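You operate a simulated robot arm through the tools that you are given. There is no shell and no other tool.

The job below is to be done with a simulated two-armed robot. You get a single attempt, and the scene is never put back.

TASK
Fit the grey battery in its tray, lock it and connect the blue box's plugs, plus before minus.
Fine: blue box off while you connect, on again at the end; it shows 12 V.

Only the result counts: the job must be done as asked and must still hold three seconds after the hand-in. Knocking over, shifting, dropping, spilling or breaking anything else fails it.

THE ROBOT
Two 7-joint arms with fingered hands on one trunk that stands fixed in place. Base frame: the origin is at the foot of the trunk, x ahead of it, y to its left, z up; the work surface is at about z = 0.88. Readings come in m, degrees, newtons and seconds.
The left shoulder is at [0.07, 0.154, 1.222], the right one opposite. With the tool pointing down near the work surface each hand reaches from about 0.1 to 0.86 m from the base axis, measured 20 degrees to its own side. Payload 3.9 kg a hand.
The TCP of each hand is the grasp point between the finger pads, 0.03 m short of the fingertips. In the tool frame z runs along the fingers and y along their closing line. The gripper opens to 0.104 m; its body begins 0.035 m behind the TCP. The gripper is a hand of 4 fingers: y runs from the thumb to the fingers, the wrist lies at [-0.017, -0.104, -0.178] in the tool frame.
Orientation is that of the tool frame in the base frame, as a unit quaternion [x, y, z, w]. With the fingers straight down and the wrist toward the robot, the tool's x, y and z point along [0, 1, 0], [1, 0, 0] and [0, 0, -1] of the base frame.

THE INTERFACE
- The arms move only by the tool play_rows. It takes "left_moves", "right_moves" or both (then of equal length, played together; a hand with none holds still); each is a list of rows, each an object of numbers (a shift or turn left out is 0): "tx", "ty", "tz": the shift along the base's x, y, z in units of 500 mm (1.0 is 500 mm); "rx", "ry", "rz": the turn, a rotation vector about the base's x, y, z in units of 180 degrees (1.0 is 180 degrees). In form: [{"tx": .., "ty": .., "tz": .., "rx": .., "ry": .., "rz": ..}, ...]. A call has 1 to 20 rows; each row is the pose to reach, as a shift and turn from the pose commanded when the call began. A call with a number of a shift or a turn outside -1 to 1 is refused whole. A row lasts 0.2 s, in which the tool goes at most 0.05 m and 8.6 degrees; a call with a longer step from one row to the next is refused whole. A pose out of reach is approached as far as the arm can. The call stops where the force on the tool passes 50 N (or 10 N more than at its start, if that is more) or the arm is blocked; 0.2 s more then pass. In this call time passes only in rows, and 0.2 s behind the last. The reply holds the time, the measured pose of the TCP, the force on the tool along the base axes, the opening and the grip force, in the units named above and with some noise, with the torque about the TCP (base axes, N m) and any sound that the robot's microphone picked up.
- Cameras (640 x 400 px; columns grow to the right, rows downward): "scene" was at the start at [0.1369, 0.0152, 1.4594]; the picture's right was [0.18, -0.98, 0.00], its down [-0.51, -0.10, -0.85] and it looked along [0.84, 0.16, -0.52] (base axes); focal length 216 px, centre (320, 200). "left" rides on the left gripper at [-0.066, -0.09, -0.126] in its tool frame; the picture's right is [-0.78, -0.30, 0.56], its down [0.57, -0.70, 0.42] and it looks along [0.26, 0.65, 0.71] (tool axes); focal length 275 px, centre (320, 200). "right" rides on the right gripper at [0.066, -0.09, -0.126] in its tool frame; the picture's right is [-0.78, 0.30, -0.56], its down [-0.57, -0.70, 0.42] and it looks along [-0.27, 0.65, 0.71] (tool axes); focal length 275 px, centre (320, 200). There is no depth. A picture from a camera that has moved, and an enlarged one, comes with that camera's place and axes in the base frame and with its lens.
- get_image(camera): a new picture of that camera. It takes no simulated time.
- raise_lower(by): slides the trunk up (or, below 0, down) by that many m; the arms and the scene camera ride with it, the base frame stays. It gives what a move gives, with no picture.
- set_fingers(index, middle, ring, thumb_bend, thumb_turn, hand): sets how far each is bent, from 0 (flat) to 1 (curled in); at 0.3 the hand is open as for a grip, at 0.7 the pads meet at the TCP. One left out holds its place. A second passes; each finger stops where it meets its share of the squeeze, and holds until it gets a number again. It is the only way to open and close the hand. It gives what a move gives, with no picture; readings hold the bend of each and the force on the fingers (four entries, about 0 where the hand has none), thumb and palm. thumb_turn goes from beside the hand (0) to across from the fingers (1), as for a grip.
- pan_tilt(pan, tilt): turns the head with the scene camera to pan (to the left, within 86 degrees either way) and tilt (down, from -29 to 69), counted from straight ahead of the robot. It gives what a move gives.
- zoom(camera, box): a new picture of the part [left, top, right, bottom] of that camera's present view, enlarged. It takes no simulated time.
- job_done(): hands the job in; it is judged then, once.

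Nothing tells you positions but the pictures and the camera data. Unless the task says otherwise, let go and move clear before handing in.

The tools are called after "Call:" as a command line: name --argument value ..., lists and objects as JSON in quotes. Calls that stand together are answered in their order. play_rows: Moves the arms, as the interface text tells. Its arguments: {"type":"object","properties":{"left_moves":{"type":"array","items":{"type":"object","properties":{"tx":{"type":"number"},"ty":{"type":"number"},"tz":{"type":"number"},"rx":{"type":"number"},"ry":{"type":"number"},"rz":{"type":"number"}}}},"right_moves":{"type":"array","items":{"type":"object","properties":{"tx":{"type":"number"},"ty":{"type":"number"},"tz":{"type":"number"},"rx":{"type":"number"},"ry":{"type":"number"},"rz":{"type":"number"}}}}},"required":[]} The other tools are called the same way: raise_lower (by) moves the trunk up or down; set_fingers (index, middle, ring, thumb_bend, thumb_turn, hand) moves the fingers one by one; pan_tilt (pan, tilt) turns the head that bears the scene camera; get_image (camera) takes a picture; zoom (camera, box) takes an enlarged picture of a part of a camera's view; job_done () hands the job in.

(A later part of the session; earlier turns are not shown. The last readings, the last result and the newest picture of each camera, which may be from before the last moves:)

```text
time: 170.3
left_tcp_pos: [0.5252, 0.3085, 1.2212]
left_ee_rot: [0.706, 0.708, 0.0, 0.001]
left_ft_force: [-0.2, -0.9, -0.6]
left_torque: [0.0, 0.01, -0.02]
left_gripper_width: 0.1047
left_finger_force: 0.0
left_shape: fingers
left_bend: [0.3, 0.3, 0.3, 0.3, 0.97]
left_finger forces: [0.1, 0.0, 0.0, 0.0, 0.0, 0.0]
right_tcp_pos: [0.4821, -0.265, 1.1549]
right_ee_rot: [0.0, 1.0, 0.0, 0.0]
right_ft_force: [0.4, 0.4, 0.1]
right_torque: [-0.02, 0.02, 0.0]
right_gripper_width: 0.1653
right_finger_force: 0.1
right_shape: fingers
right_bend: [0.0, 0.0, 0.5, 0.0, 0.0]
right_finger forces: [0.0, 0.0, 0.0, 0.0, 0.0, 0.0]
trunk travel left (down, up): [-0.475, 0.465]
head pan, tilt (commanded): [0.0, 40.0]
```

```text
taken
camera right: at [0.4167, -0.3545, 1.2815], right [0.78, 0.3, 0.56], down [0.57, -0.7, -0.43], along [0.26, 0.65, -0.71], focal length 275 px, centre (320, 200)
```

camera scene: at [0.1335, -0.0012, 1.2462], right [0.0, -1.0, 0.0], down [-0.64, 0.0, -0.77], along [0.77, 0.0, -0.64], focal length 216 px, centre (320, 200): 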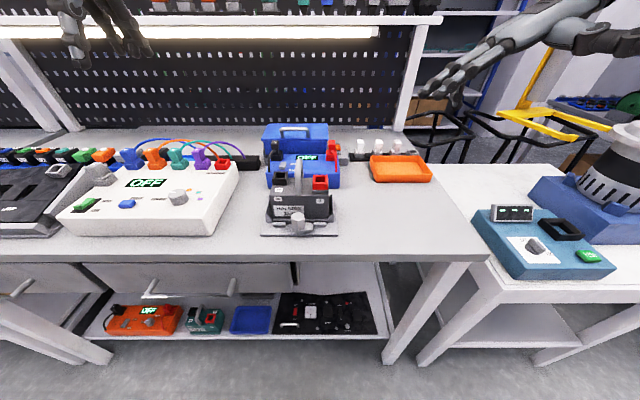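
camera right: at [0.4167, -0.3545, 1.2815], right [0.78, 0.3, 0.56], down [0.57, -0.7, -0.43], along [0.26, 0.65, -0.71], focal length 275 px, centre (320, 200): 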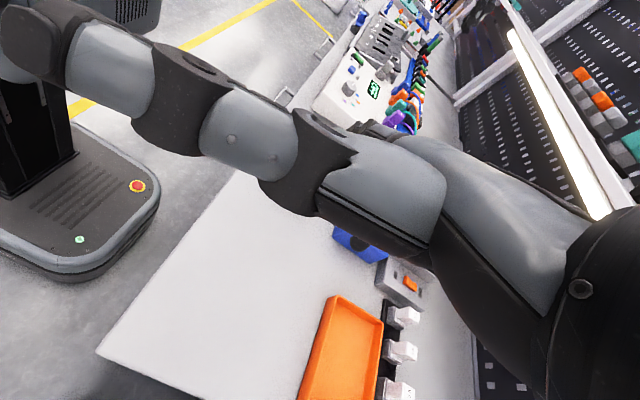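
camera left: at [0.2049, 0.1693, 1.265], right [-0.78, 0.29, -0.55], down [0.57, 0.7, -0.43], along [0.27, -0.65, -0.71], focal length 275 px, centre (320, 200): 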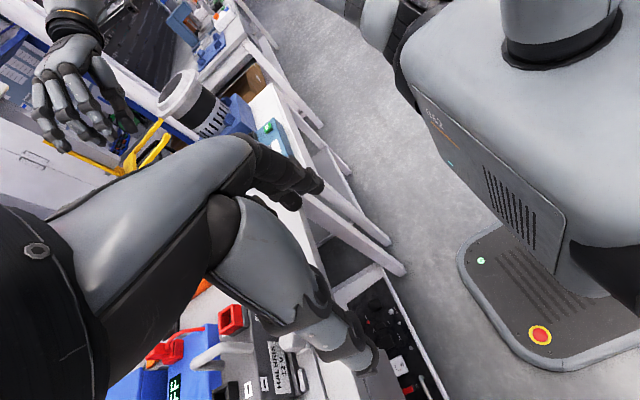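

The hand is upright with the flat fingers and thumb out. I'll zoom in on it and take a fresh measurement of the latch.

Call:
zoom --camera "scene" --box '[410, 0, 640, 130]'

Call:
zoom --camera "scene" --box '[255, 170, 345, 240]'

Call:
zoom --camera "scene" --box '[278, 205, 322, 238]'

```text
2.78 times, centred on (525, 65) of scene
camera zoom: at [0.1335, -0.0012, 1.2462], right [0.0, -1.0, 0.0], down [-0.64, 0.0, -0.77], along [0.77, 0.0, -0.64], focal length 602 px, centre (-250, 576)
```

zoom: 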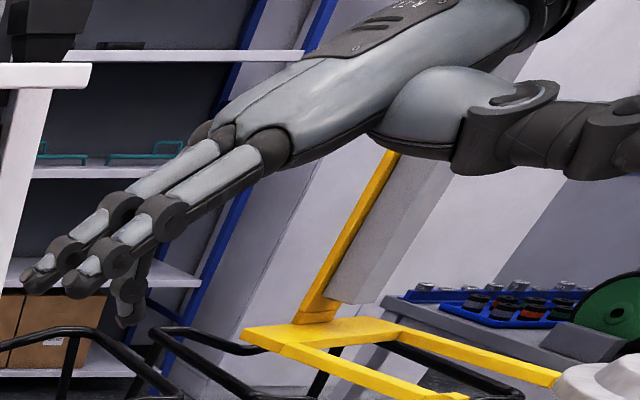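

```text
5.71 times, centred on (300, 205) of scene
camera zoom: at [0.1335, -0.0012, 1.2462], right [0.0, -1.0, 0.0], down [-0.64, 0.0, -0.77], along [0.77, 0.0, -0.64], focal length 1237 px, centre (434, 171)
```

zoom: 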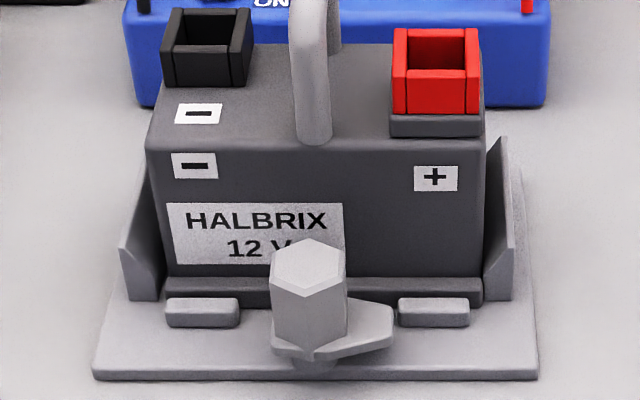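

```text
12.12 times, centred on (300, 222) of scene
camera zoom: at [0.1335, -0.0012, 1.2462], right [0.0, -1.0, 0.0], down [-0.64, 0.0, -0.77], along [0.77, 0.0, -0.64], focal length 2623 px, centre (562, -61)
```

zoom: 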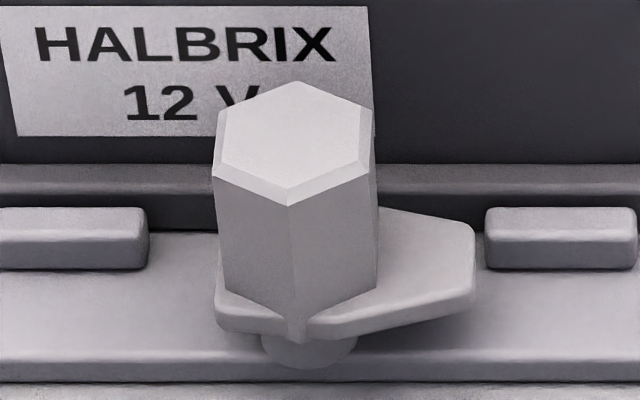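

I see the tongue is raised on a pedestal: its top is at z≈0.912, its tip at y≈0.0145, and the knob centre is at (0.4476,0.0437). I'll bring the ring fingertip in on the robot side of the tongue.

Call:
play_rows --right_moves '[{"tx": -0.04, "ty": 0.06, "tz": -0.05}, {"tx": -0.08, "ty": 0.13, "tz": -0.1}, {"tx": -0.12, "ty": 0.2, "tz": -0.11}, {"tx": -0.16, "ty": 0.28, "tz": -0.11}, {"tx": -0.186, "ty": 0.36, "tz": -0.11}, {"tx": -0.186, "ty": 0.43, "tz": -0.11}, {"tx": -0.186, "ty": 0.491, "tz": -0.11}, {"tx": -0.186, "ty": 0.491, "tz": -0.2}, {"tx": -0.186, "ty": 0.491, "tz": -0.28}]'

Call:
zoom --camera "scene" --box '[240, 120, 400, 260]'

Call:
get_image --camera "left"

```text
time: 172.3
left_tcp_pos: [0.5255, 0.3094, 1.2211]
left_ee_rot: [0.707, 0.707, 0.0, 0.0]
left_ft_force: [0.4, 1.2, 0.7]
left_torque: [-0.04, 0.03, 0.02]
left_gripper_width: 0.105
left_finger_force: 0.1
left_shape: fingers
left_bend: [0.3, 0.3, 0.3, 0.3, 0.97]
left_finger forces: [0.0, 0.0, 0.0, 0.0, 0.0, 0.0]
right_tcp_pos: [0.3899, -0.019, 1.0146]
right_ee_rot: [0.0, 1.0, 0.0, 0.0]
right_ft_force: [-0.5, 1.4, 0.2]
right_torque: [0.0, -0.01, -0.02]
right_gripper_width: 0.1652
right_finger_force: 0.0
right_shape: fingers
right_bend: [0.0, 0.0, 0.5, 0.0, 0.0]
right_finger forces: [0.1, 0.0, 0.0, 0.0, 0.0, 0.0]
trunk travel left (down, up): [-0.475, 0.465]
head pan, tilt (commanded): [0.0, 40.0]
```

```text
2.86 times, centred on (320, 190) of scene
camera zoom: at [0.134, -0.0008, 1.2462], right [0.0, -1.0, 0.0], down [-0.64, 0.0, -0.77], along [0.77, 0.0, -0.64], focal length 618 px, centre (320, 229)
```

zoom: 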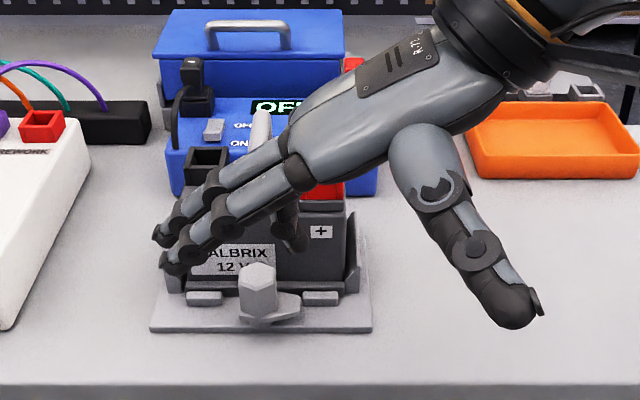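

```text
taken
camera left: at [0.4367, 0.2429, 1.3471], right [-0.3, -0.78, -0.56], down [-0.7, 0.57, -0.42], along [0.65, 0.27, -0.71], focal length 275 px, centre (320, 200)
```

left: 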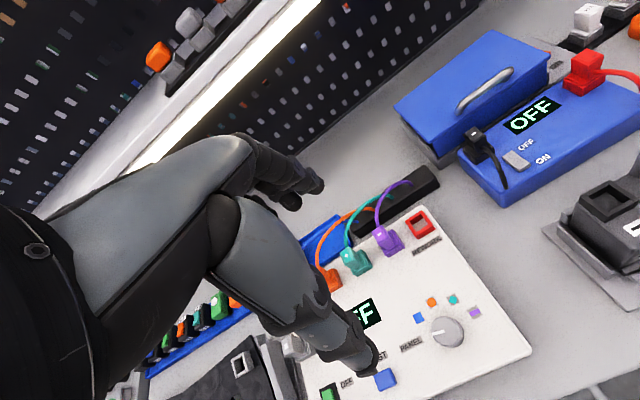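

The ring tip is at about (0.4195,0.017), beside the tongue. I'll lower it to the tongue's height.

Call:
play_rows --right_moves '[{"ty": 0.005, "tz": -0.06}, {"ty": 0.01, "tz": -0.12}, {"ty": 0.01, "tz": -0.17}]'

Call:
zoom --camera "scene" --box '[260, 180, 350, 250]'

Call:
get_image --camera "scene"

```text
time: 173.1
left_tcp_pos: [0.5257, 0.308, 1.2217]
left_ee_rot: [0.707, 0.708, 0.0, 0.0]
left_ft_force: [-0.5, 0.3, 0.0]
left_torque: [-0.01, 0.03, 0.0]
left_gripper_width: 0.1047
left_finger_force: 0.0
left_shape: fingers
left_bend: [0.3, 0.3, 0.3, 0.3, 0.97]
left_finger forces: [0.0, 0.0, 0.1, 0.0, 0.1, 0.0]
right_tcp_pos: [0.3895, -0.0132, 0.9309]
right_ee_rot: [0.001, 1.0, -0.001, 0.0]
right_ft_force: [-0.8, -0.2, -0.1]
right_torque: [0.02, -0.01, 0.0]
right_gripper_width: 0.1651
right_finger_force: 0.1
right_shape: fingers
right_bend: [0.0, 0.0, 0.5, 0.0, 0.0]
right_finger forces: [0.1, 0.1, 0.0, 0.1, 0.1, 0.1]
trunk travel left (down, up): [-0.475, 0.465]
head pan, tilt (commanded): [0.0, 40.0]
```

```text
5.71 times, centred on (305, 215) of scene
camera zoom: at [0.1339, -0.0013, 1.2462], right [0.0, -1.0, 0.0], down [-0.64, 0.0, -0.77], along [0.77, 0.0, -0.64], focal length 1237 px, centre (406, 114)
```

zoom: 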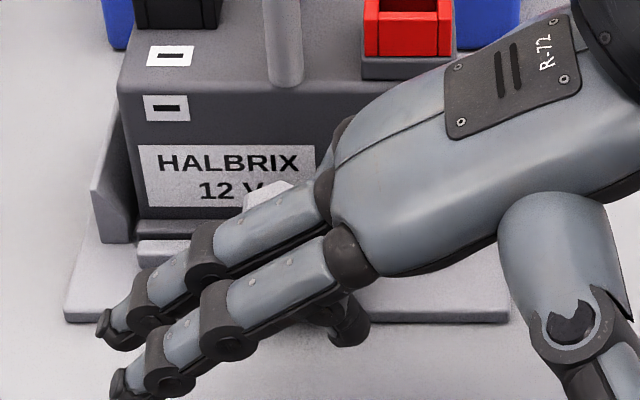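

```text
taken
camera scene: at [0.1339, -0.0013, 1.2462], right [0.0, -1.0, 0.0], down [-0.64, 0.0, -0.77], along [0.77, 0.0, -0.64], focal length 216 px, centre (320, 200)
```

scene: 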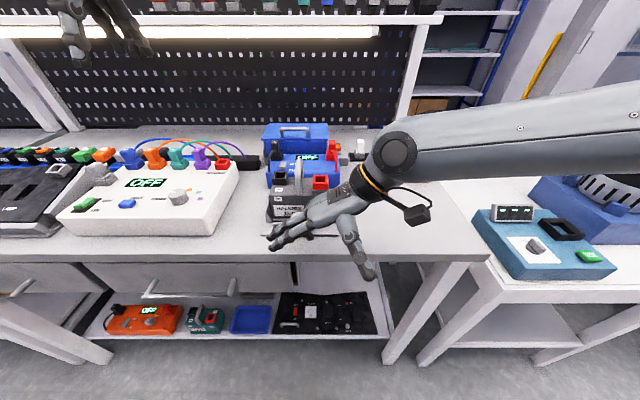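

My flat fingers block the head camera's view of the knob. I'll try the left hand camera beyond its right edge.

Call:
zoom --camera "left" --box '[634, 150, 640, 350]'

Call:
get_image --camera "right"

```text
2.00 times, centred on (637, 250) of left
camera zoom: at [0.4366, 0.2424, 1.3472], right [-0.3, -0.78, -0.56], down [-0.7, 0.57, -0.42], along [0.65, 0.27, -0.71], focal length 551 px, centre (-314, 100)
```

zoom: 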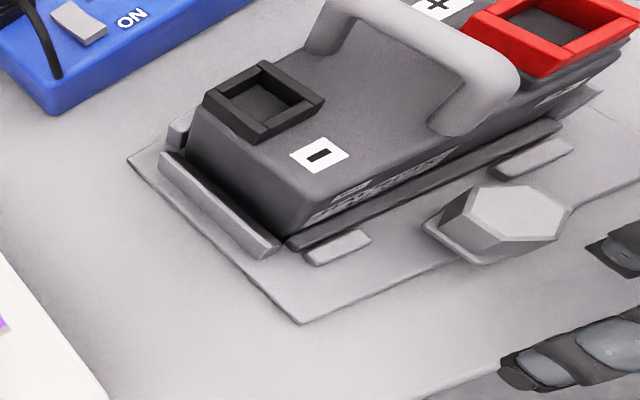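

```text
taken
camera right: at [0.3228, -0.1039, 1.0562], right [0.78, 0.3, 0.56], down [0.57, -0.7, -0.43], along [0.26, 0.65, -0.71], focal length 275 px, centre (320, 200)
```

right: 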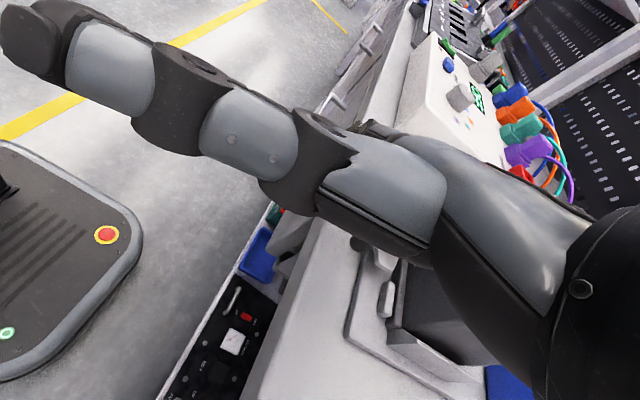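

That works: the knob and my fingers are both visible. A slightly wider view will show the ring fingertip.

Call:
zoom --camera "left" --box '[636, 180, 640, 400]'

Call:
zoom --camera "left" --box '[639, 80, 640, 400]'

```text
1.82 times, centred on (638, 290) of left
camera zoom: at [0.4366, 0.2424, 1.3472], right [-0.3, -0.78, -0.56], down [-0.7, 0.57, -0.42], along [0.65, 0.27, -0.71], focal length 500 px, centre (-258, 36)
```

zoom: 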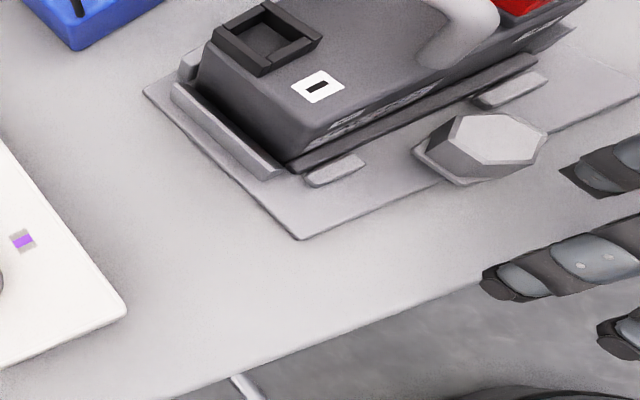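

```text
1.25 times, centred on (640, 240) of left
camera zoom: at [0.4366, 0.2424, 1.3472], right [-0.3, -0.78, -0.56], down [-0.7, 0.57, -0.42], along [0.65, 0.27, -0.71], focal length 344 px, centre (-79, 150)
```

zoom: 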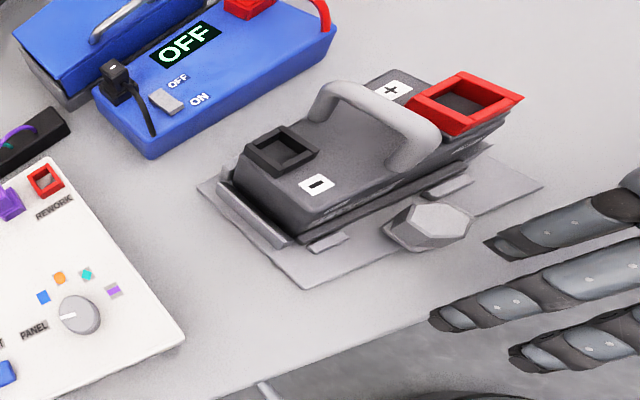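

My calibration puts the ring tip at about (0.4175,0.019,0.904), just short of the tongue. I'll push along an arc around the knob centre, the first 30° to begin with.

Call:
play_rows --right_moves '[{"tx": 0.016, "ty": 0.013}, {"tx": 0.0232, "ty": 0.0146}, {"tx": 0.0328, "ty": 0.008}, {"tx": 0.0442, "ty": 0.0024}]'

Call:
zoom --camera "left" --box '[636, 180, 640, 340]'

Call:
zoom --camera "scene" --box '[260, 180, 350, 250]'

```text
time: 174.1
left_tcp_pos: [0.5251, 0.3071, 1.2227]
left_ee_rot: [0.707, 0.707, 0.001, 0.0]
left_ft_force: [0.2, 0.0, -0.6]
left_torque: [0.01, 0.0, 0.02]
left_gripper_width: 0.1048
left_finger_force: 0.1
left_shape: fingers
left_bend: [0.3, 0.3, 0.3, 0.3, 0.97]
left_finger forces: [0.1, 0.0, 0.1, 0.1, 0.0, 0.1]
right_tcp_pos: [0.4118, -0.0152, 0.9298]
right_ee_rot: [0.0, 1.0, 0.001, 0.0]
right_ft_force: [-2.8, -6.8, 1.7]
right_torque: [0.08, -0.09, -0.12]
right_gripper_width: 0.1656
right_finger_force: 3.2
right_shape: fingers
right_bend: [0.0, 0.0, 0.53, 0.0, 0.0]
right_finger forces: [0.0, 0.0, 6.7, 0.0, 0.1, 0.1]
trunk travel left (down, up): [-0.475, 0.465]
head pan, tilt (commanded): [0.0, 40.0]
```

```text
2.50 times, centred on (638, 260) of left
camera zoom: at [0.4359, 0.241, 1.3478], right [-0.3, -0.78, -0.56], down [-0.7, 0.57, -0.42], along [0.65, 0.27, -0.71], focal length 688 px, centre (-475, 50)
```

zoom: 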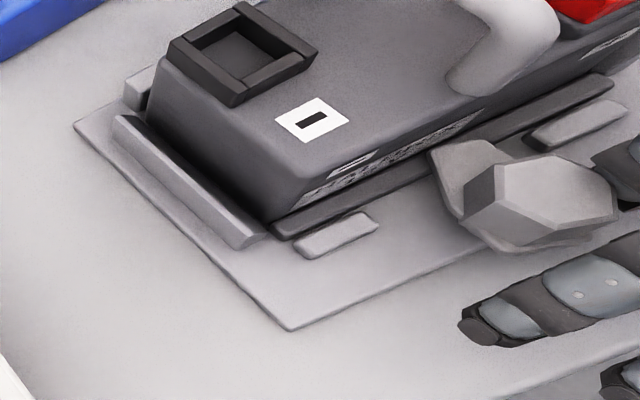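

```text
5.71 times, centred on (305, 215) of scene
camera zoom: at [0.133, -0.0024, 1.2463], right [0.0, -1.0, 0.0], down [-0.64, 0.0, -0.77], along [0.77, 0.0, -0.64], focal length 1237 px, centre (406, 114)
```

zoom: 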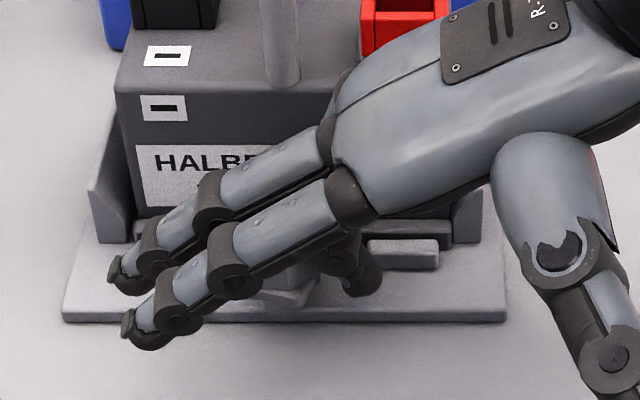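

The tongue turned easily and now seems to point past the lip, toward the left. I'll back the finger off and look.

Call:
play_rows --right_moves '[{"tx": -0.02, "ty": -0.02}, {"tx": -0.06, "ty": -0.05}, {"tx": -0.1, "ty": -0.08}, {"tx": -0.1, "ty": -0.1, "tz": 0.08}, {"tx": -0.1, "ty": -0.16, "tz": 0.16}, {"tx": -0.1, "ty": -0.22, "tz": 0.24}]'

Call:
zoom --camera "scene" --box '[270, 195, 330, 245]'

Call:
zoom --camera "left" --box '[636, 200, 640, 320]'

```text
time: 175.5
left_tcp_pos: [0.5242, 0.3084, 1.2207]
left_ee_rot: [0.707, 0.707, 0.0, 0.0]
left_ft_force: [0.0, 0.1, 0.0]
left_torque: [0.01, 0.0, 0.0]
left_gripper_width: 0.1045
left_finger_force: 0.0
left_shape: fingers
left_bend: [0.3, 0.3, 0.3, 0.3, 0.97]
left_finger forces: [0.0, 0.1, 0.0, 0.0, 0.0, 0.0]
right_tcp_pos: [0.3608, -0.1246, 1.0516]
right_ee_rot: [-0.001, 1.0, 0.0, -0.001]
right_ft_force: [0.2, 0.0, 0.3]
right_torque: [0.02, 0.03, -0.02]
right_gripper_width: 0.1654
right_finger_force: 0.1
right_shape: fingers
right_bend: [0.0, 0.0, 0.5, 0.0, 0.0]
right_finger forces: [0.0, 0.0, 0.0, 0.1, 0.0, 0.1]
trunk travel left (down, up): [-0.475, 0.465]
head pan, tilt (commanded): [0.0, 40.0]
```

```text
8.00 times, centred on (300, 220) of scene
camera zoom: at [0.1329, -0.0017, 1.2462], right [0.0, -1.0, 0.0], down [-0.64, 0.0, -0.77], along [0.77, 0.0, -0.64], focal length 1731 px, centre (480, 40)
```

zoom: 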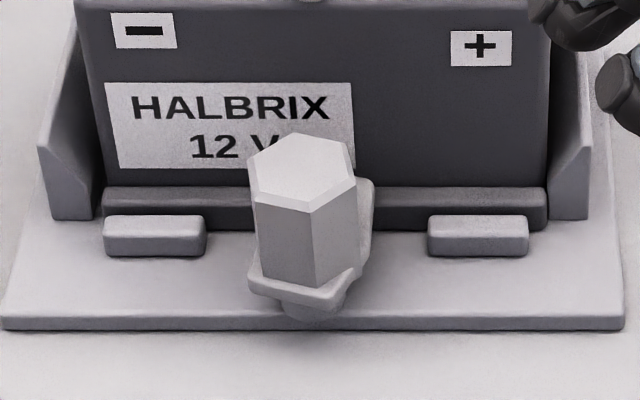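

```text
3.33 times, centred on (638, 260) of left
camera zoom: at [0.4355, 0.2419, 1.3477], right [-0.3, -0.78, -0.56], down [-0.7, 0.57, -0.42], along [0.65, 0.27, -0.71], focal length 918 px, centre (-740, 0)
```

zoom: 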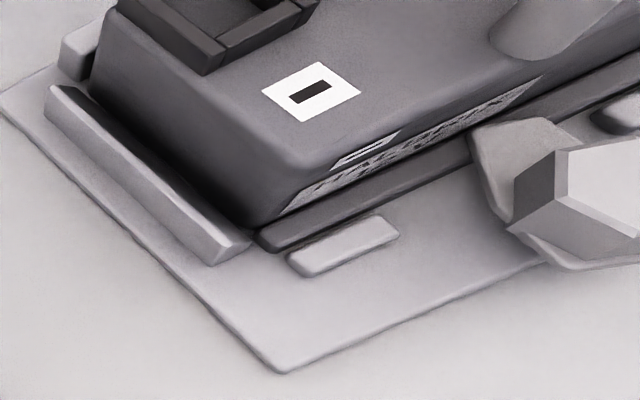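

The tongue now seems to point straight at the battery, over its lip. I'll zoom in closer to check the angle.

Call:
zoom --camera "scene" --box '[288, 205, 316, 235]'

Call:
zoom --camera "left" --box '[638, 220, 640, 280]'

```text
13.33 times, centred on (302, 220) of scene
camera zoom: at [0.1329, -0.0017, 1.2462], right [0.0, -1.0, 0.0], down [-0.64, 0.0, -0.77], along [0.77, 0.0, -0.64], focal length 2885 px, centre (560, -67)
```

zoom: 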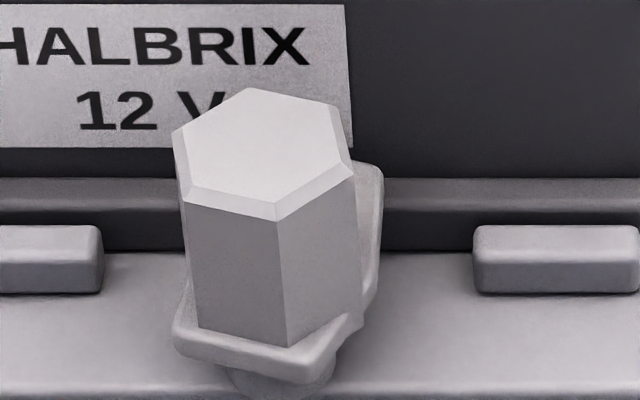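

```text
6.67 times, centred on (639, 250) of left
camera zoom: at [0.4355, 0.2419, 1.3477], right [-0.3, -0.78, -0.56], down [-0.7, 0.57, -0.42], along [0.65, 0.27, -0.71], focal length 1835 px, centre (-1807, -133)
```

zoom: 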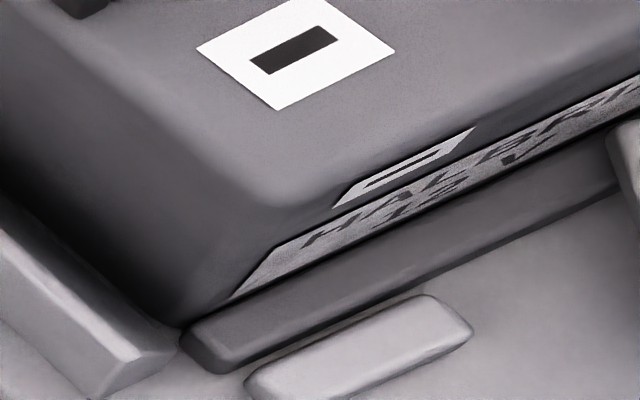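

By the hex faces, the knob has turned about 68°, so it needs roughly 20° more. I'll bring the ring fingertip to the right side of the tongue and push it left.

Call:
play_rows --right_moves '[{"tx": 0.02, "ty": 0.08, "tz": -0.03}, {"tx": 0.04, "ty": 0.15, "tz": -0.06}, {"tx": 0.0592, "ty": 0.1926, "tz": -0.0632}, {"tx": 0.0592, "ty": 0.1926, "tz": -0.15}, {"tx": 0.0592, "ty": 0.1926, "tz": -0.2432}, {"tx": 0.09, "ty": 0.1926, "tz": -0.2432}, {"tx": 0.12, "ty": 0.1926, "tz": -0.2432}, {"tx": 0.1308, "ty": 0.1926, "tz": -0.2432}]'

Call:
zoom --camera "scene" --box '[270, 190, 340, 245]'

Call:
zoom --camera "left" --box '[636, 180, 640, 340]'

```text
time: 177.3
left_tcp_pos: [0.5253, 0.3088, 1.2204]
left_ee_rot: [0.707, 0.707, 0.0, -0.001]
left_ft_force: [-0.4, 0.5, -0.9]
left_torque: [0.0, 0.01, -0.03]
left_gripper_width: 0.1046
left_finger_force: 0.1
left_shape: fingers
left_bend: [0.3, 0.3, 0.3, 0.3, 0.97]
left_finger forces: [0.0, 0.0, 0.1, 0.0, 0.1, 0.1]
right_tcp_pos: [0.4275, -0.0272, 0.9298]
right_ee_rot: [0.0, 1.0, 0.0, -0.001]
right_ft_force: [0.5, 0.2, 1.0]
right_torque: [0.02, 0.0, 0.01]
right_gripper_width: 0.1652
right_finger_force: 0.0
right_shape: fingers
right_bend: [0.0, 0.0, 0.5, 0.0, 0.0]
right_finger forces: [0.1, 0.1, 0.1, 0.0, 0.0, 0.1]
trunk travel left (down, up): [-0.475, 0.465]
head pan, tilt (commanded): [0.0, 40.0]
```

```text
7.27 times, centred on (305, 218) of scene
camera zoom: at [0.1335, -0.0011, 1.2462], right [0.0, -1.0, 0.0], down [-0.64, 0.0, -0.77], along [0.77, 0.0, -0.64], focal length 1574 px, centre (429, 73)
```

zoom: 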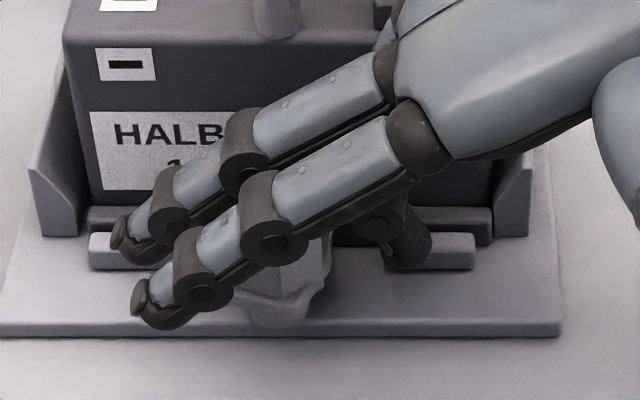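

```text
2.50 times, centred on (638, 260) of left
camera zoom: at [0.4361, 0.2427, 1.3473], right [-0.3, -0.78, -0.56], down [-0.7, 0.57, -0.42], along [0.65, 0.27, -0.71], focal length 688 px, centre (-475, 50)
```

zoom: 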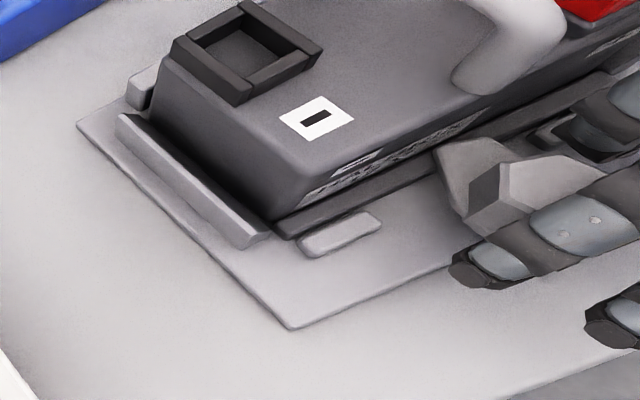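

The fingertip is at about (0.453,0.005), right of the tongue. Now I'll push left and slightly forward along the arc.

Call:
play_rows --right_moves '[{"tx": 0.006, "ty": 0.02}, {"tx": 0.006, "ty": 0.033}, {"tx": 0.012, "ty": 0.038}, {"tx": 0.018, "ty": 0.042}, {"tx": 0.0218, "ty": 0.046}, {"tx": 0.025, "ty": 0.052}]'

Call:
zoom --camera "left" --box '[636, 180, 640, 340]'

Call:
zoom --camera "scene" --box '[270, 190, 340, 245]'

```text
time: 178.7
left_tcp_pos: [0.5256, 0.3077, 1.2207]
left_ee_rot: [0.706, 0.708, 0.0, 0.0]
left_ft_force: [0.1, 0.7, -0.5]
left_torque: [0.01, 0.01, 0.01]
left_gripper_width: 0.1047
left_finger_force: 0.1
left_shape: fingers
left_bend: [0.3, 0.3, 0.3, 0.3, 0.97]
left_finger forces: [0.0, 0.1, 0.0, 0.1, 0.0, 0.1]
right_tcp_pos: [0.434, -0.0104, 0.9306]
right_ee_rot: [0.0, 1.0, 0.001, -0.001]
right_ft_force: [2.7, -2.2, -1.4]
right_torque: [-0.05, 0.05, -0.14]
right_gripper_width: 0.1654
right_finger_force: 1.4
right_shape: fingers
right_bend: [0.0, 0.0, 0.51, 0.0, 0.0]
right_finger forces: [0.1, 0.0, 3.1, 0.0, 0.0, 0.1]
right hand out of reach, approached as far as the arm can: row 4, 5, 6
trunk travel left (down, up): [-0.475, 0.465]
head pan, tilt (commanded): [0.0, 40.0]
```

```text
2.50 times, centred on (638, 260) of left
camera zoom: at [0.4368, 0.2423, 1.3471], right [-0.3, -0.78, -0.56], down [-0.7, 0.57, -0.42], along [0.65, 0.27, -0.71], focal length 688 px, centre (-475, 50)
```

zoom: 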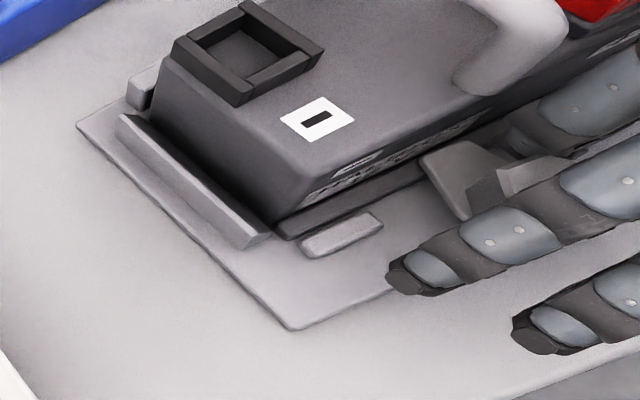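

```text
7.27 times, centred on (305, 218) of scene
camera zoom: at [0.1341, -0.0014, 1.2461], right [0.0, -1.0, 0.0], down [-0.64, 0.0, -0.77], along [0.77, 0.0, -0.64], focal length 1574 px, centre (429, 73)
```

zoom: 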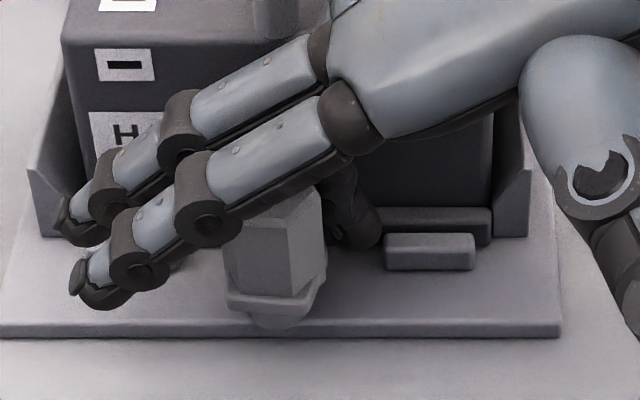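

The knob turned further. I'll back the finger away and look again.

Call:
play_rows --right_moves '[{"ty": -0.03}, {"tx": -0.02, "ty": -0.06}, {"tx": -0.06, "ty": -0.1, "tz": 0.06}, {"tx": -0.1, "ty": -0.16, "tz": 0.14}, {"tx": -0.14, "ty": -0.24, "tz": 0.22}]'

Call:
zoom --camera "scene" --box '[286, 203, 318, 237]'

Call:
zoom --camera "left" --box '[636, 200, 640, 320]'

Call:
zoom --camera "scene" --box '[265, 190, 335, 245]'

```text
refused: row 4 steps farther than a row can; nothing moved
```

```text
11.76 times, centred on (302, 220) of scene
camera zoom: at [0.1341, -0.0014, 1.2461], right [0.0, -1.0, 0.0], down [-0.64, 0.0, -0.77], along [0.77, 0.0, -0.64], focal length 2546 px, centre (532, -35)
```

zoom: 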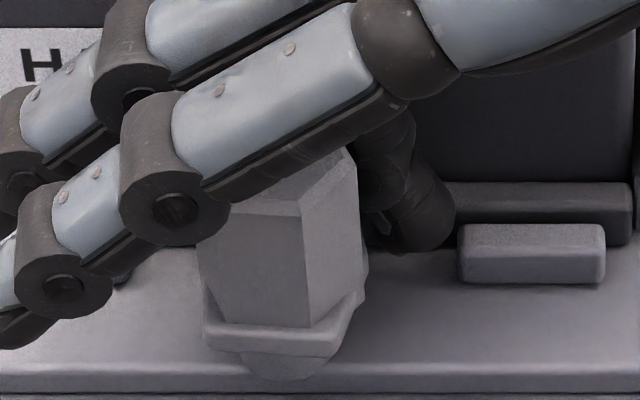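

```text
3.33 times, centred on (638, 260) of left
camera zoom: at [0.4368, 0.2423, 1.3471], right [-0.3, -0.78, -0.56], down [-0.7, 0.57, -0.42], along [0.65, 0.27, -0.71], focal length 918 px, centre (-740, 0)
```

zoom: 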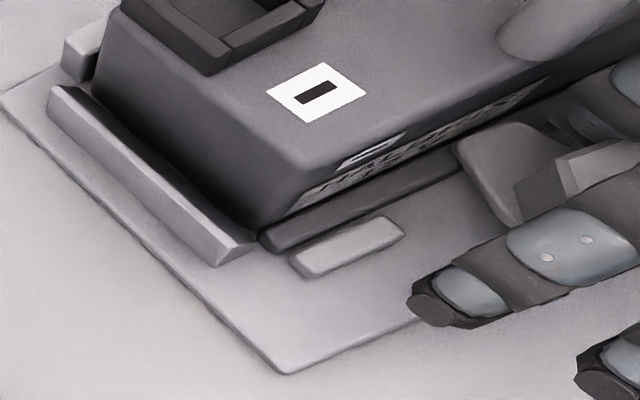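

```text
7.27 times, centred on (300, 218) of scene
camera zoom: at [0.1341, -0.0014, 1.2461], right [0.0, -1.0, 0.0], down [-0.64, 0.0, -0.77], along [0.77, 0.0, -0.64], focal length 1574 px, centre (466, 73)
```

zoom: 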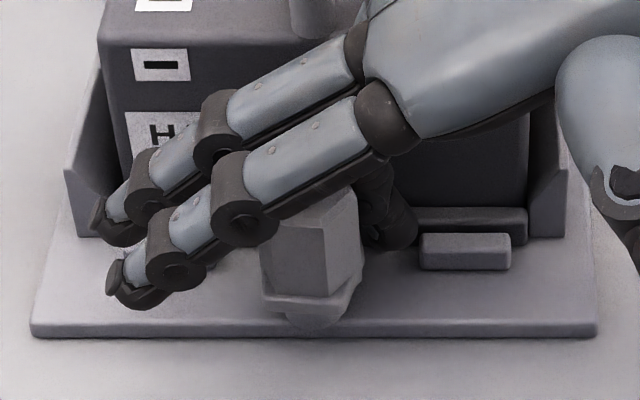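

By the hex faces the knob has now turned about 95°, so the tongue points straight over the lip. I'll retreat in shorter steps and verify.

Call:
play_rows --right_moves '[{"ty": -0.03}, {"tx": -0.02, "ty": -0.06}, {"tx": -0.05, "ty": -0.09, "tz": 0.05}, {"tx": -0.08, "ty": -0.12, "tz": 0.11}, {"tx": -0.1, "ty": -0.16, "tz": 0.18}, {"tx": -0.1, "ty": -0.22, "tz": 0.24}, {"tx": -0.1, "ty": -0.3, "tz": 0.28}]'

Call:
zoom --camera "scene" --box '[286, 203, 318, 237]'

Call:
zoom --camera "left" --box '[636, 200, 640, 320]'

Call:
zoom --camera "scene" --box '[260, 180, 340, 245]'

```text
time: 180.3
left_tcp_pos: [0.5251, 0.3058, 1.2222]
left_ee_rot: [0.707, 0.707, 0.0, -0.001]
left_ft_force: [0.4, -0.1, -0.1]
left_torque: [-0.01, 0.02, 0.01]
left_gripper_width: 0.1052
left_finger_force: 0.1
left_shape: fingers
left_bend: [0.3, 0.3, 0.3, 0.3, 0.97]
left_finger forces: [0.1, 0.1, 0.1, 0.0, 0.1, 0.1]
right_tcp_pos: [0.3833, -0.1615, 1.0709]
right_ee_rot: [0.0, 1.0, 0.0, -0.001]
right_ft_force: [0.0, 0.0, -0.2]
right_torque: [0.01, -0.01, -0.01]
right_gripper_width: 0.1653
right_finger_force: 0.0
right_shape: fingers
right_bend: [0.0, 0.0, 0.5, 0.0, 0.0]
right_finger forces: [0.0, 0.0, 0.0, 0.1, 0.0, 0.0]
trunk travel left (down, up): [-0.475, 0.465]
head pan, tilt (commanded): [0.0, 40.0]
```

```text
11.76 times, centred on (302, 220) of scene
camera zoom: at [0.1331, -0.0027, 1.2462], right [0.0, -1.0, 0.0], down [-0.64, 0.0, -0.77], along [0.77, 0.0, -0.64], focal length 2546 px, centre (532, -35)
```

zoom: 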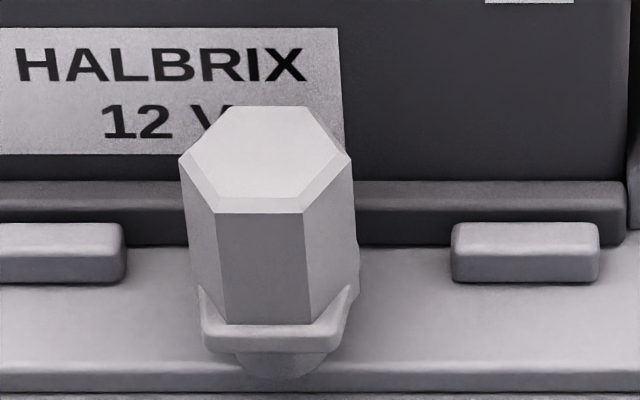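

```text
3.33 times, centred on (638, 260) of left
camera zoom: at [0.4357, 0.2408, 1.3478], right [-0.3, -0.78, -0.56], down [-0.7, 0.57, -0.42], along [0.65, 0.27, -0.71], focal length 918 px, centre (-740, 0)
```

zoom: 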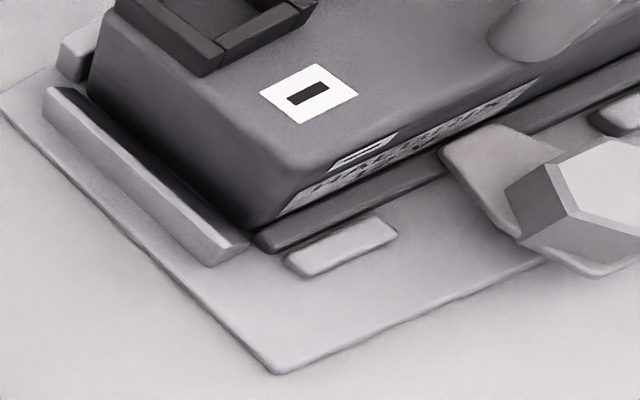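

```text
6.15 times, centred on (300, 212) of scene
camera zoom: at [0.1331, -0.0027, 1.2462], right [0.0, -1.0, 0.0], down [-0.64, 0.0, -0.77], along [0.77, 0.0, -0.64], focal length 1332 px, centre (443, 123)
```

zoom: 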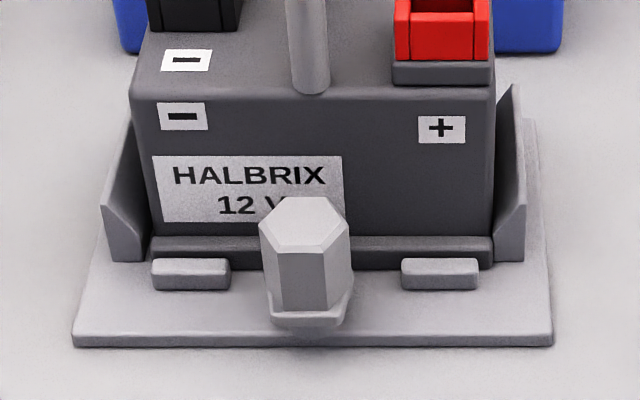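

The hex now shows a flat face square to the robot: the knob is at 90° and the tongue lies over the battery's lip, so it's locked. Next are the plugs, red first. I'll raise the trunk and test whether the left arm can reach the red plug in its natural pose.

Call:
raise_lower --by 0.2

Call:
play_rows --left_moves '[{"tx": 0.02, "ty": -0.06, "tz": -0.06}, {"tx": 0.04, "ty": -0.12, "tz": -0.12}, {"tx": 0.06, "ty": -0.18, "tz": -0.18}, {"tx": 0.08, "ty": -0.24, "tz": -0.24}, {"tx": 0.1, "ty": -0.3, "tz": -0.3}, {"tx": 0.12, "ty": -0.36, "tz": -0.36}, {"tx": 0.14, "ty": -0.42, "tz": -0.42}, {"tx": 0.16, "ty": -0.48, "tz": -0.48}, {"tx": 0.18, "ty": -0.5, "tz": -0.54}, {"tx": 0.2, "ty": -0.5, "tz": -0.6}, {"tx": 0.22, "ty": -0.5, "tz": -0.64}]'

Call:
pan_tilt --pan 5 --tilt 35

Call:
get_image --camera "scene"

```text
time: 182.5
left_tcp_pos: [0.525, 0.3093, 1.4214]
left_ee_rot: [0.706, 0.708, 0.0, 0.0]
left_ft_force: [-0.4, -0.1, 0.3]
left_torque: [0.01, 0.0, -0.01]
left_gripper_width: 0.105
left_finger_force: 0.0
left_shape: fingers
left_bend: [0.3, 0.3, 0.3, 0.3, 0.97]
left_finger forces: [0.0, 0.0, 0.1, 0.0, 0.0, 0.0]
right_tcp_pos: [0.3841, -0.1606, 1.2706]
right_ee_rot: [-0.001, 1.0, 0.0, 0.0]
right_ft_force: [1.1, -0.3, -0.4]
right_torque: [0.01, -0.01, -0.01]
right_gripper_width: 0.1654
right_finger_force: 0.1
right_shape: fingers
right_bend: [0.0, 0.0, 0.5, 0.0, 0.0]
right_finger forces: [0.0, 0.0, 0.0, 0.1, 0.0, 0.1]
trunk travel left (down, up): [-0.675, 0.265]
head pan, tilt (commanded): [0.0, 40.0]
```

```text
time: 184.9
left_tcp_pos: [0.6364, 0.0576, 1.1016]
left_ee_rot: [0.707, 0.707, 0.0, 0.0]
left_ft_force: [-0.6, -0.1, 0.0]
left_torque: [0.02, 0.01, 0.0]
left_gripper_width: 0.1047
left_finger_force: 0.1
left_shape: fingers
left_bend: [0.3, 0.3, 0.3, 0.3, 0.97]
left_finger forces: [0.1, 0.0, 0.0, 0.0, 0.0, 0.0]
right_tcp_pos: [0.3838, -0.1601, 1.271]
right_ee_rot: [-0.001, 1.0, 0.0, -0.001]
right_ft_force: [0.3, 0.6, 0.4]
right_torque: [0.01, -0.01, -0.01]
right_gripper_width: 0.1654
right_finger_force: 0.0
right_shape: fingers
right_bend: [0.0, 0.0, 0.5, 0.0, 0.0]
right_finger forces: [0.0, 0.0, 0.0, 0.1, 0.1, 0.0]
trunk travel left (down, up): [-0.675, 0.265]
head pan, tilt (commanded): [0.0, 40.0]
```

```text
time: 185.6
left_tcp_pos: [0.6357, 0.0587, 1.1026]
left_ee_rot: [0.708, 0.707, -0.001, 0.0]
left_ft_force: [-0.2, 0.8, 0.1]
left_torque: [-0.01, -0.01, 0.0]
left_gripper_width: 0.1048
left_finger_force: 0.0
left_shape: fingers
left_bend: [0.3, 0.3, 0.3, 0.3, 0.97]
left_finger forces: [0.0, 0.0, 0.1, 0.1, 0.0, 0.0]
right_tcp_pos: [0.3851, -0.16, 1.2722]
right_ee_rot: [-0.001, 1.0, -0.001, -0.002]
right_ft_force: [0.9, -0.4, 0.3]
right_torque: [-0.03, -0.01, -0.02]
right_gripper_width: 0.1656
right_finger_force: 0.0
right_shape: fingers
right_bend: [0.0, 0.0, 0.5, 0.0, 0.0]
right_finger forces: [0.0, 0.0, 0.0, 0.0, 0.0, 0.0]
trunk travel left (down, up): [-0.675, 0.265]
head pan, tilt (commanded): [5.0, 35.0]
```

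```text
taken
camera scene: at [0.1363, 0.0063, 1.4537], right [0.09, -1.0, 0.0], down [-0.57, -0.05, -0.82], along [0.82, 0.07, -0.57], focal length 216 px, centre (320, 200)
```

scene: 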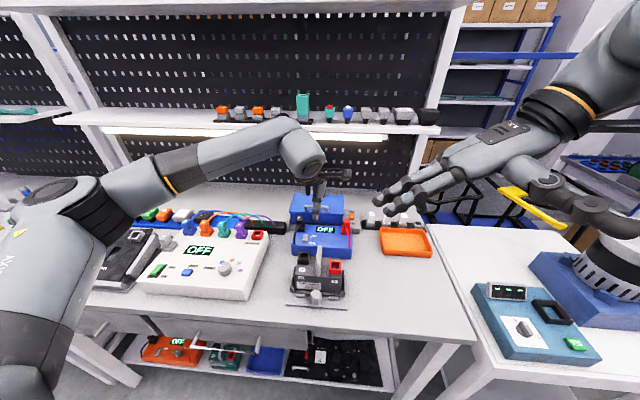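

The left arm reaches easily over the blue box in its natural pose. I'll continue toward the red plug.

Call:
play_rows --left_moves '[{"tx": 0.02, "ty": -0.03}, {"tx": 0.04, "ty": -0.06}, {"tx": 0.06, "ty": -0.09}, {"tx": 0.08, "ty": -0.12}, {"tx": 0.104, "ty": -0.15}, {"tx": 0.104, "ty": -0.18}]'

Call:
zoom --camera "scene" --box '[270, 150, 400, 270]'

Call:
get_image --camera "left"

```text
time: 187.0
left_tcp_pos: [0.6875, -0.0328, 1.1005]
left_ee_rot: [0.706, 0.708, -0.001, 0.0]
left_ft_force: [0.6, 0.2, 0.0]
left_torque: [0.02, 0.04, -0.01]
left_gripper_width: 0.1047
left_finger_force: 0.1
left_shape: fingers
left_bend: [0.3, 0.3, 0.3, 0.3, 0.97]
left_finger forces: [0.1, 0.0, 0.1, 0.0, 0.0, 0.1]
right_tcp_pos: [0.3828, -0.1603, 1.2713]
right_ee_rot: [0.0, 1.0, 0.001, 0.0]
right_ft_force: [-0.2, -0.2, -0.1]
right_torque: [-0.02, 0.03, 0.06]
right_gripper_width: 0.1651
right_finger_force: 0.0
right_shape: fingers
right_bend: [0.0, 0.0, 0.5, 0.0, 0.0]
right_finger forces: [0.0, 0.1, 0.1, 0.0, 0.0, 0.0]
trunk travel left (down, up): [-0.675, 0.265]
head pan, tilt (commanded): [5.0, 35.0]
```

```text
3.33 times, centred on (335, 210) of scene
camera zoom: at [0.136, 0.0056, 1.4538], right [0.09, -1.0, 0.0], down [-0.57, -0.05, -0.82], along [0.82, 0.07, -0.57], focal length 721 px, centre (270, 167)
```

zoom: 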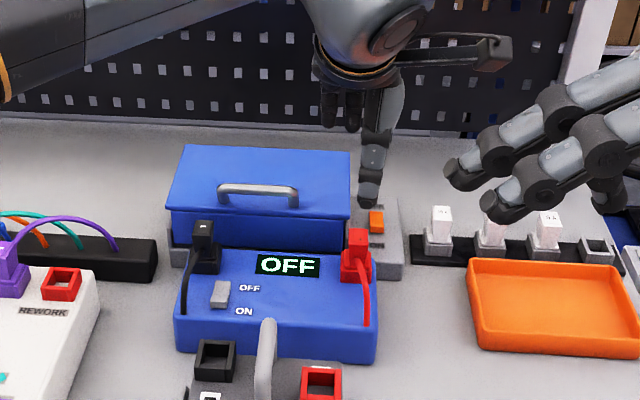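

```text
taken
camera left: at [0.5985, -0.0984, 1.2267], right [-0.3, -0.78, -0.56], down [-0.7, 0.57, -0.42], along [0.65, 0.27, -0.71], focal length 275 px, centre (320, 200)
```

left: 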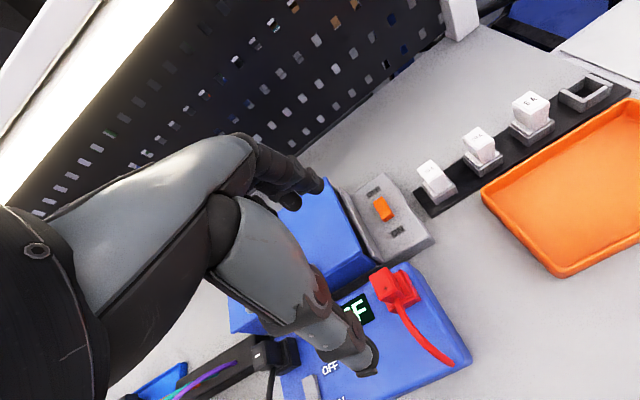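

The left hand is right above the red plug, well within reach. I'll part-close the hand to about 4 cm, line it up and come down to just above the plug.

Call:
set_fingers --hand "left" --index 0.55 --middle 0.55 --ring 0.55 --thumb_bend 0.55 --thumb_turn 1.0

Call:
play_rows --left_moves '[{"tx": 0.008, "ty": 0.012, "tz": -0.04}, {"tx": 0.008, "ty": 0.012, "tz": -0.1}, {"tx": 0.008, "ty": 0.012, "tz": -0.13}]'

Call:
zoom --camera "scene" --box '[310, 180, 380, 250]'

Call:
zoom --camera "left" --box '[200, 150, 460, 350]'

```text
time: 188.0
left_tcp_pos: [0.688, -0.0316, 1.1007]
left_ee_rot: [0.707, 0.708, 0.0, 0.001]
left_ft_force: [-0.4, -0.6, -0.2]
left_torque: [0.0, -0.01, -0.02]
left_gripper_width: 0.0411
left_finger_force: 0.0
left_shape: fingers
left_bend: [0.55, 0.55, 0.55, 0.55, 1.0]
left_finger forces: [0.0, 0.0, 0.0, 0.0, 0.1, 0.0]
right_tcp_pos: [0.3843, -0.1598, 1.2715]
right_ee_rot: [-0.001, 1.0, 0.0, 0.0]
right_ft_force: [-1.0, 0.4, 0.4]
right_torque: [-0.03, 0.02, 0.01]
right_gripper_width: 0.1656
right_finger_force: 0.0
right_shape: fingers
right_bend: [0.0, 0.0, 0.5, 0.0, 0.0]
right_finger forces: [0.0, 0.0, 0.0, 0.1, 0.0, 0.0]
trunk travel left (down, up): [-0.675, 0.265]
head pan, tilt (commanded): [5.0, 35.0]
```

```text
time: 188.8
left_tcp_pos: [0.6913, -0.0267, 1.0367]
left_ee_rot: [0.707, 0.707, 0.0, 0.0]
left_ft_force: [0.4, -0.8, 0.3]
left_torque: [0.0, 0.01, 0.0]
left_gripper_width: 0.0412
left_finger_force: 0.0
left_shape: fingers
left_bend: [0.55, 0.55, 0.55, 0.55, 1.0]
left_finger forces: [0.1, 0.1, 0.1, 0.0, 0.0, 0.1]
right_tcp_pos: [0.385, -0.1595, 1.2709]
right_ee_rot: [0.0, 1.0, 0.0, 0.0]
right_ft_force: [0.7, 1.0, 1.0]
right_torque: [-0.02, -0.01, -0.02]
right_gripper_width: 0.1656
right_finger_force: 0.2
right_shape: fingers
right_bend: [0.0, 0.0, 0.5, 0.0, 0.0]
right_finger forces: [0.1, 0.0, 0.0, 0.0, 0.0, 0.0]
trunk travel left (down, up): [-0.675, 0.265]
head pan, tilt (commanded): [5.0, 35.0]
```

```text
5.71 times, centred on (345, 215) of scene
camera zoom: at [0.1362, 0.0061, 1.4538], right [0.09, -1.0, 0.0], down [-0.57, -0.05, -0.82], along [0.82, 0.07, -0.57], focal length 1237 px, centre (177, 114)
```

zoom: 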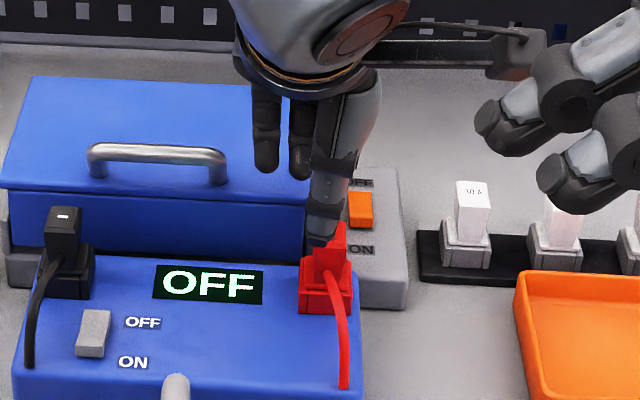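

```text
2.00 times, centred on (330, 250) of left
camera zoom: at [0.602, -0.092, 1.1624], right [-0.3, -0.78, -0.56], down [-0.7, 0.57, -0.42], along [0.65, 0.27, -0.71], focal length 551 px, centre (300, 100)
```

zoom: 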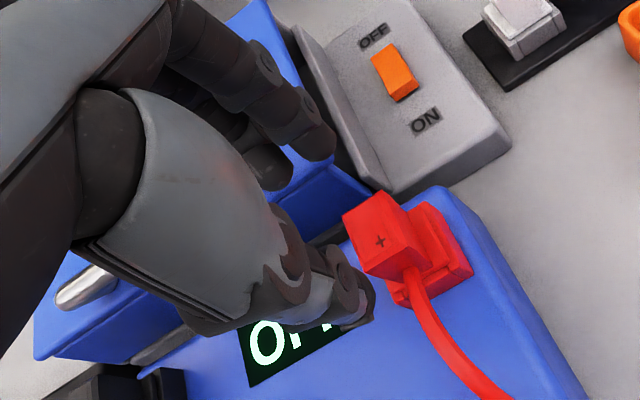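

The plug is where I predicted. I'll lower until the fingertips are alongside its upper half.

Call:
play_rows --left_moves '[{"tz": -0.03}, {"tz": -0.06}, {"tz": -0.072}]'

Call:
zoom --camera "scene" --box '[320, 195, 375, 250]'

Call:
zoom --camera "left" --box '[220, 160, 420, 320]'

```text
time: 189.6
left_tcp_pos: [0.6918, -0.0249, 1.0002]
left_ee_rot: [0.706, 0.708, 0.0, 0.0]
left_ft_force: [0.7, -0.3, -0.2]
left_torque: [0.01, 0.06, 0.02]
left_gripper_width: 0.0413
left_finger_force: 0.0
left_shape: fingers
left_bend: [0.55, 0.55, 0.55, 0.55, 1.0]
left_finger forces: [0.0, 0.0, 0.0, 0.0, 0.0, 0.0]
right_tcp_pos: [0.3836, -0.1593, 1.2713]
right_ee_rot: [-0.001, 1.0, 0.0, 0.0]
right_ft_force: [0.2, -0.6, 0.3]
right_torque: [0.02, 0.02, -0.02]
right_gripper_width: 0.1656
right_finger_force: 0.1
right_shape: fingers
right_bend: [0.0, 0.0, 0.5, 0.0, 0.0]
right_finger forces: [0.0, 0.1, 0.0, 0.1, 0.0, 0.0]
trunk travel left (down, up): [-0.675, 0.265]
head pan, tilt (commanded): [5.0, 35.0]
```

```text
7.27 times, centred on (348, 222) of scene
camera zoom: at [0.1362, 0.0064, 1.4538], right [0.09, -1.0, 0.0], down [-0.57, -0.05, -0.82], along [0.82, 0.07, -0.57], focal length 1574 px, centre (120, 36)
```

zoom: 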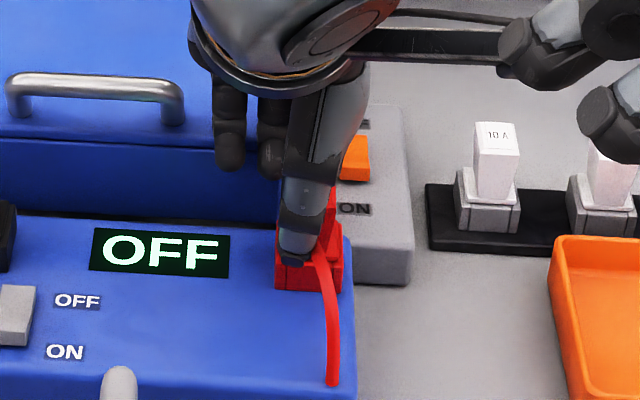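

```text
2.50 times, centred on (320, 240) of left
camera zoom: at [0.6025, -0.0914, 1.126], right [-0.3, -0.78, -0.56], down [-0.7, 0.57, -0.42], along [0.65, 0.27, -0.71], focal length 688 px, centre (320, 100)
```

zoom: 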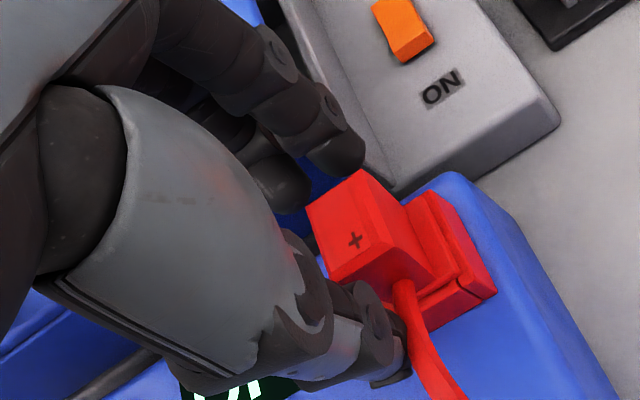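

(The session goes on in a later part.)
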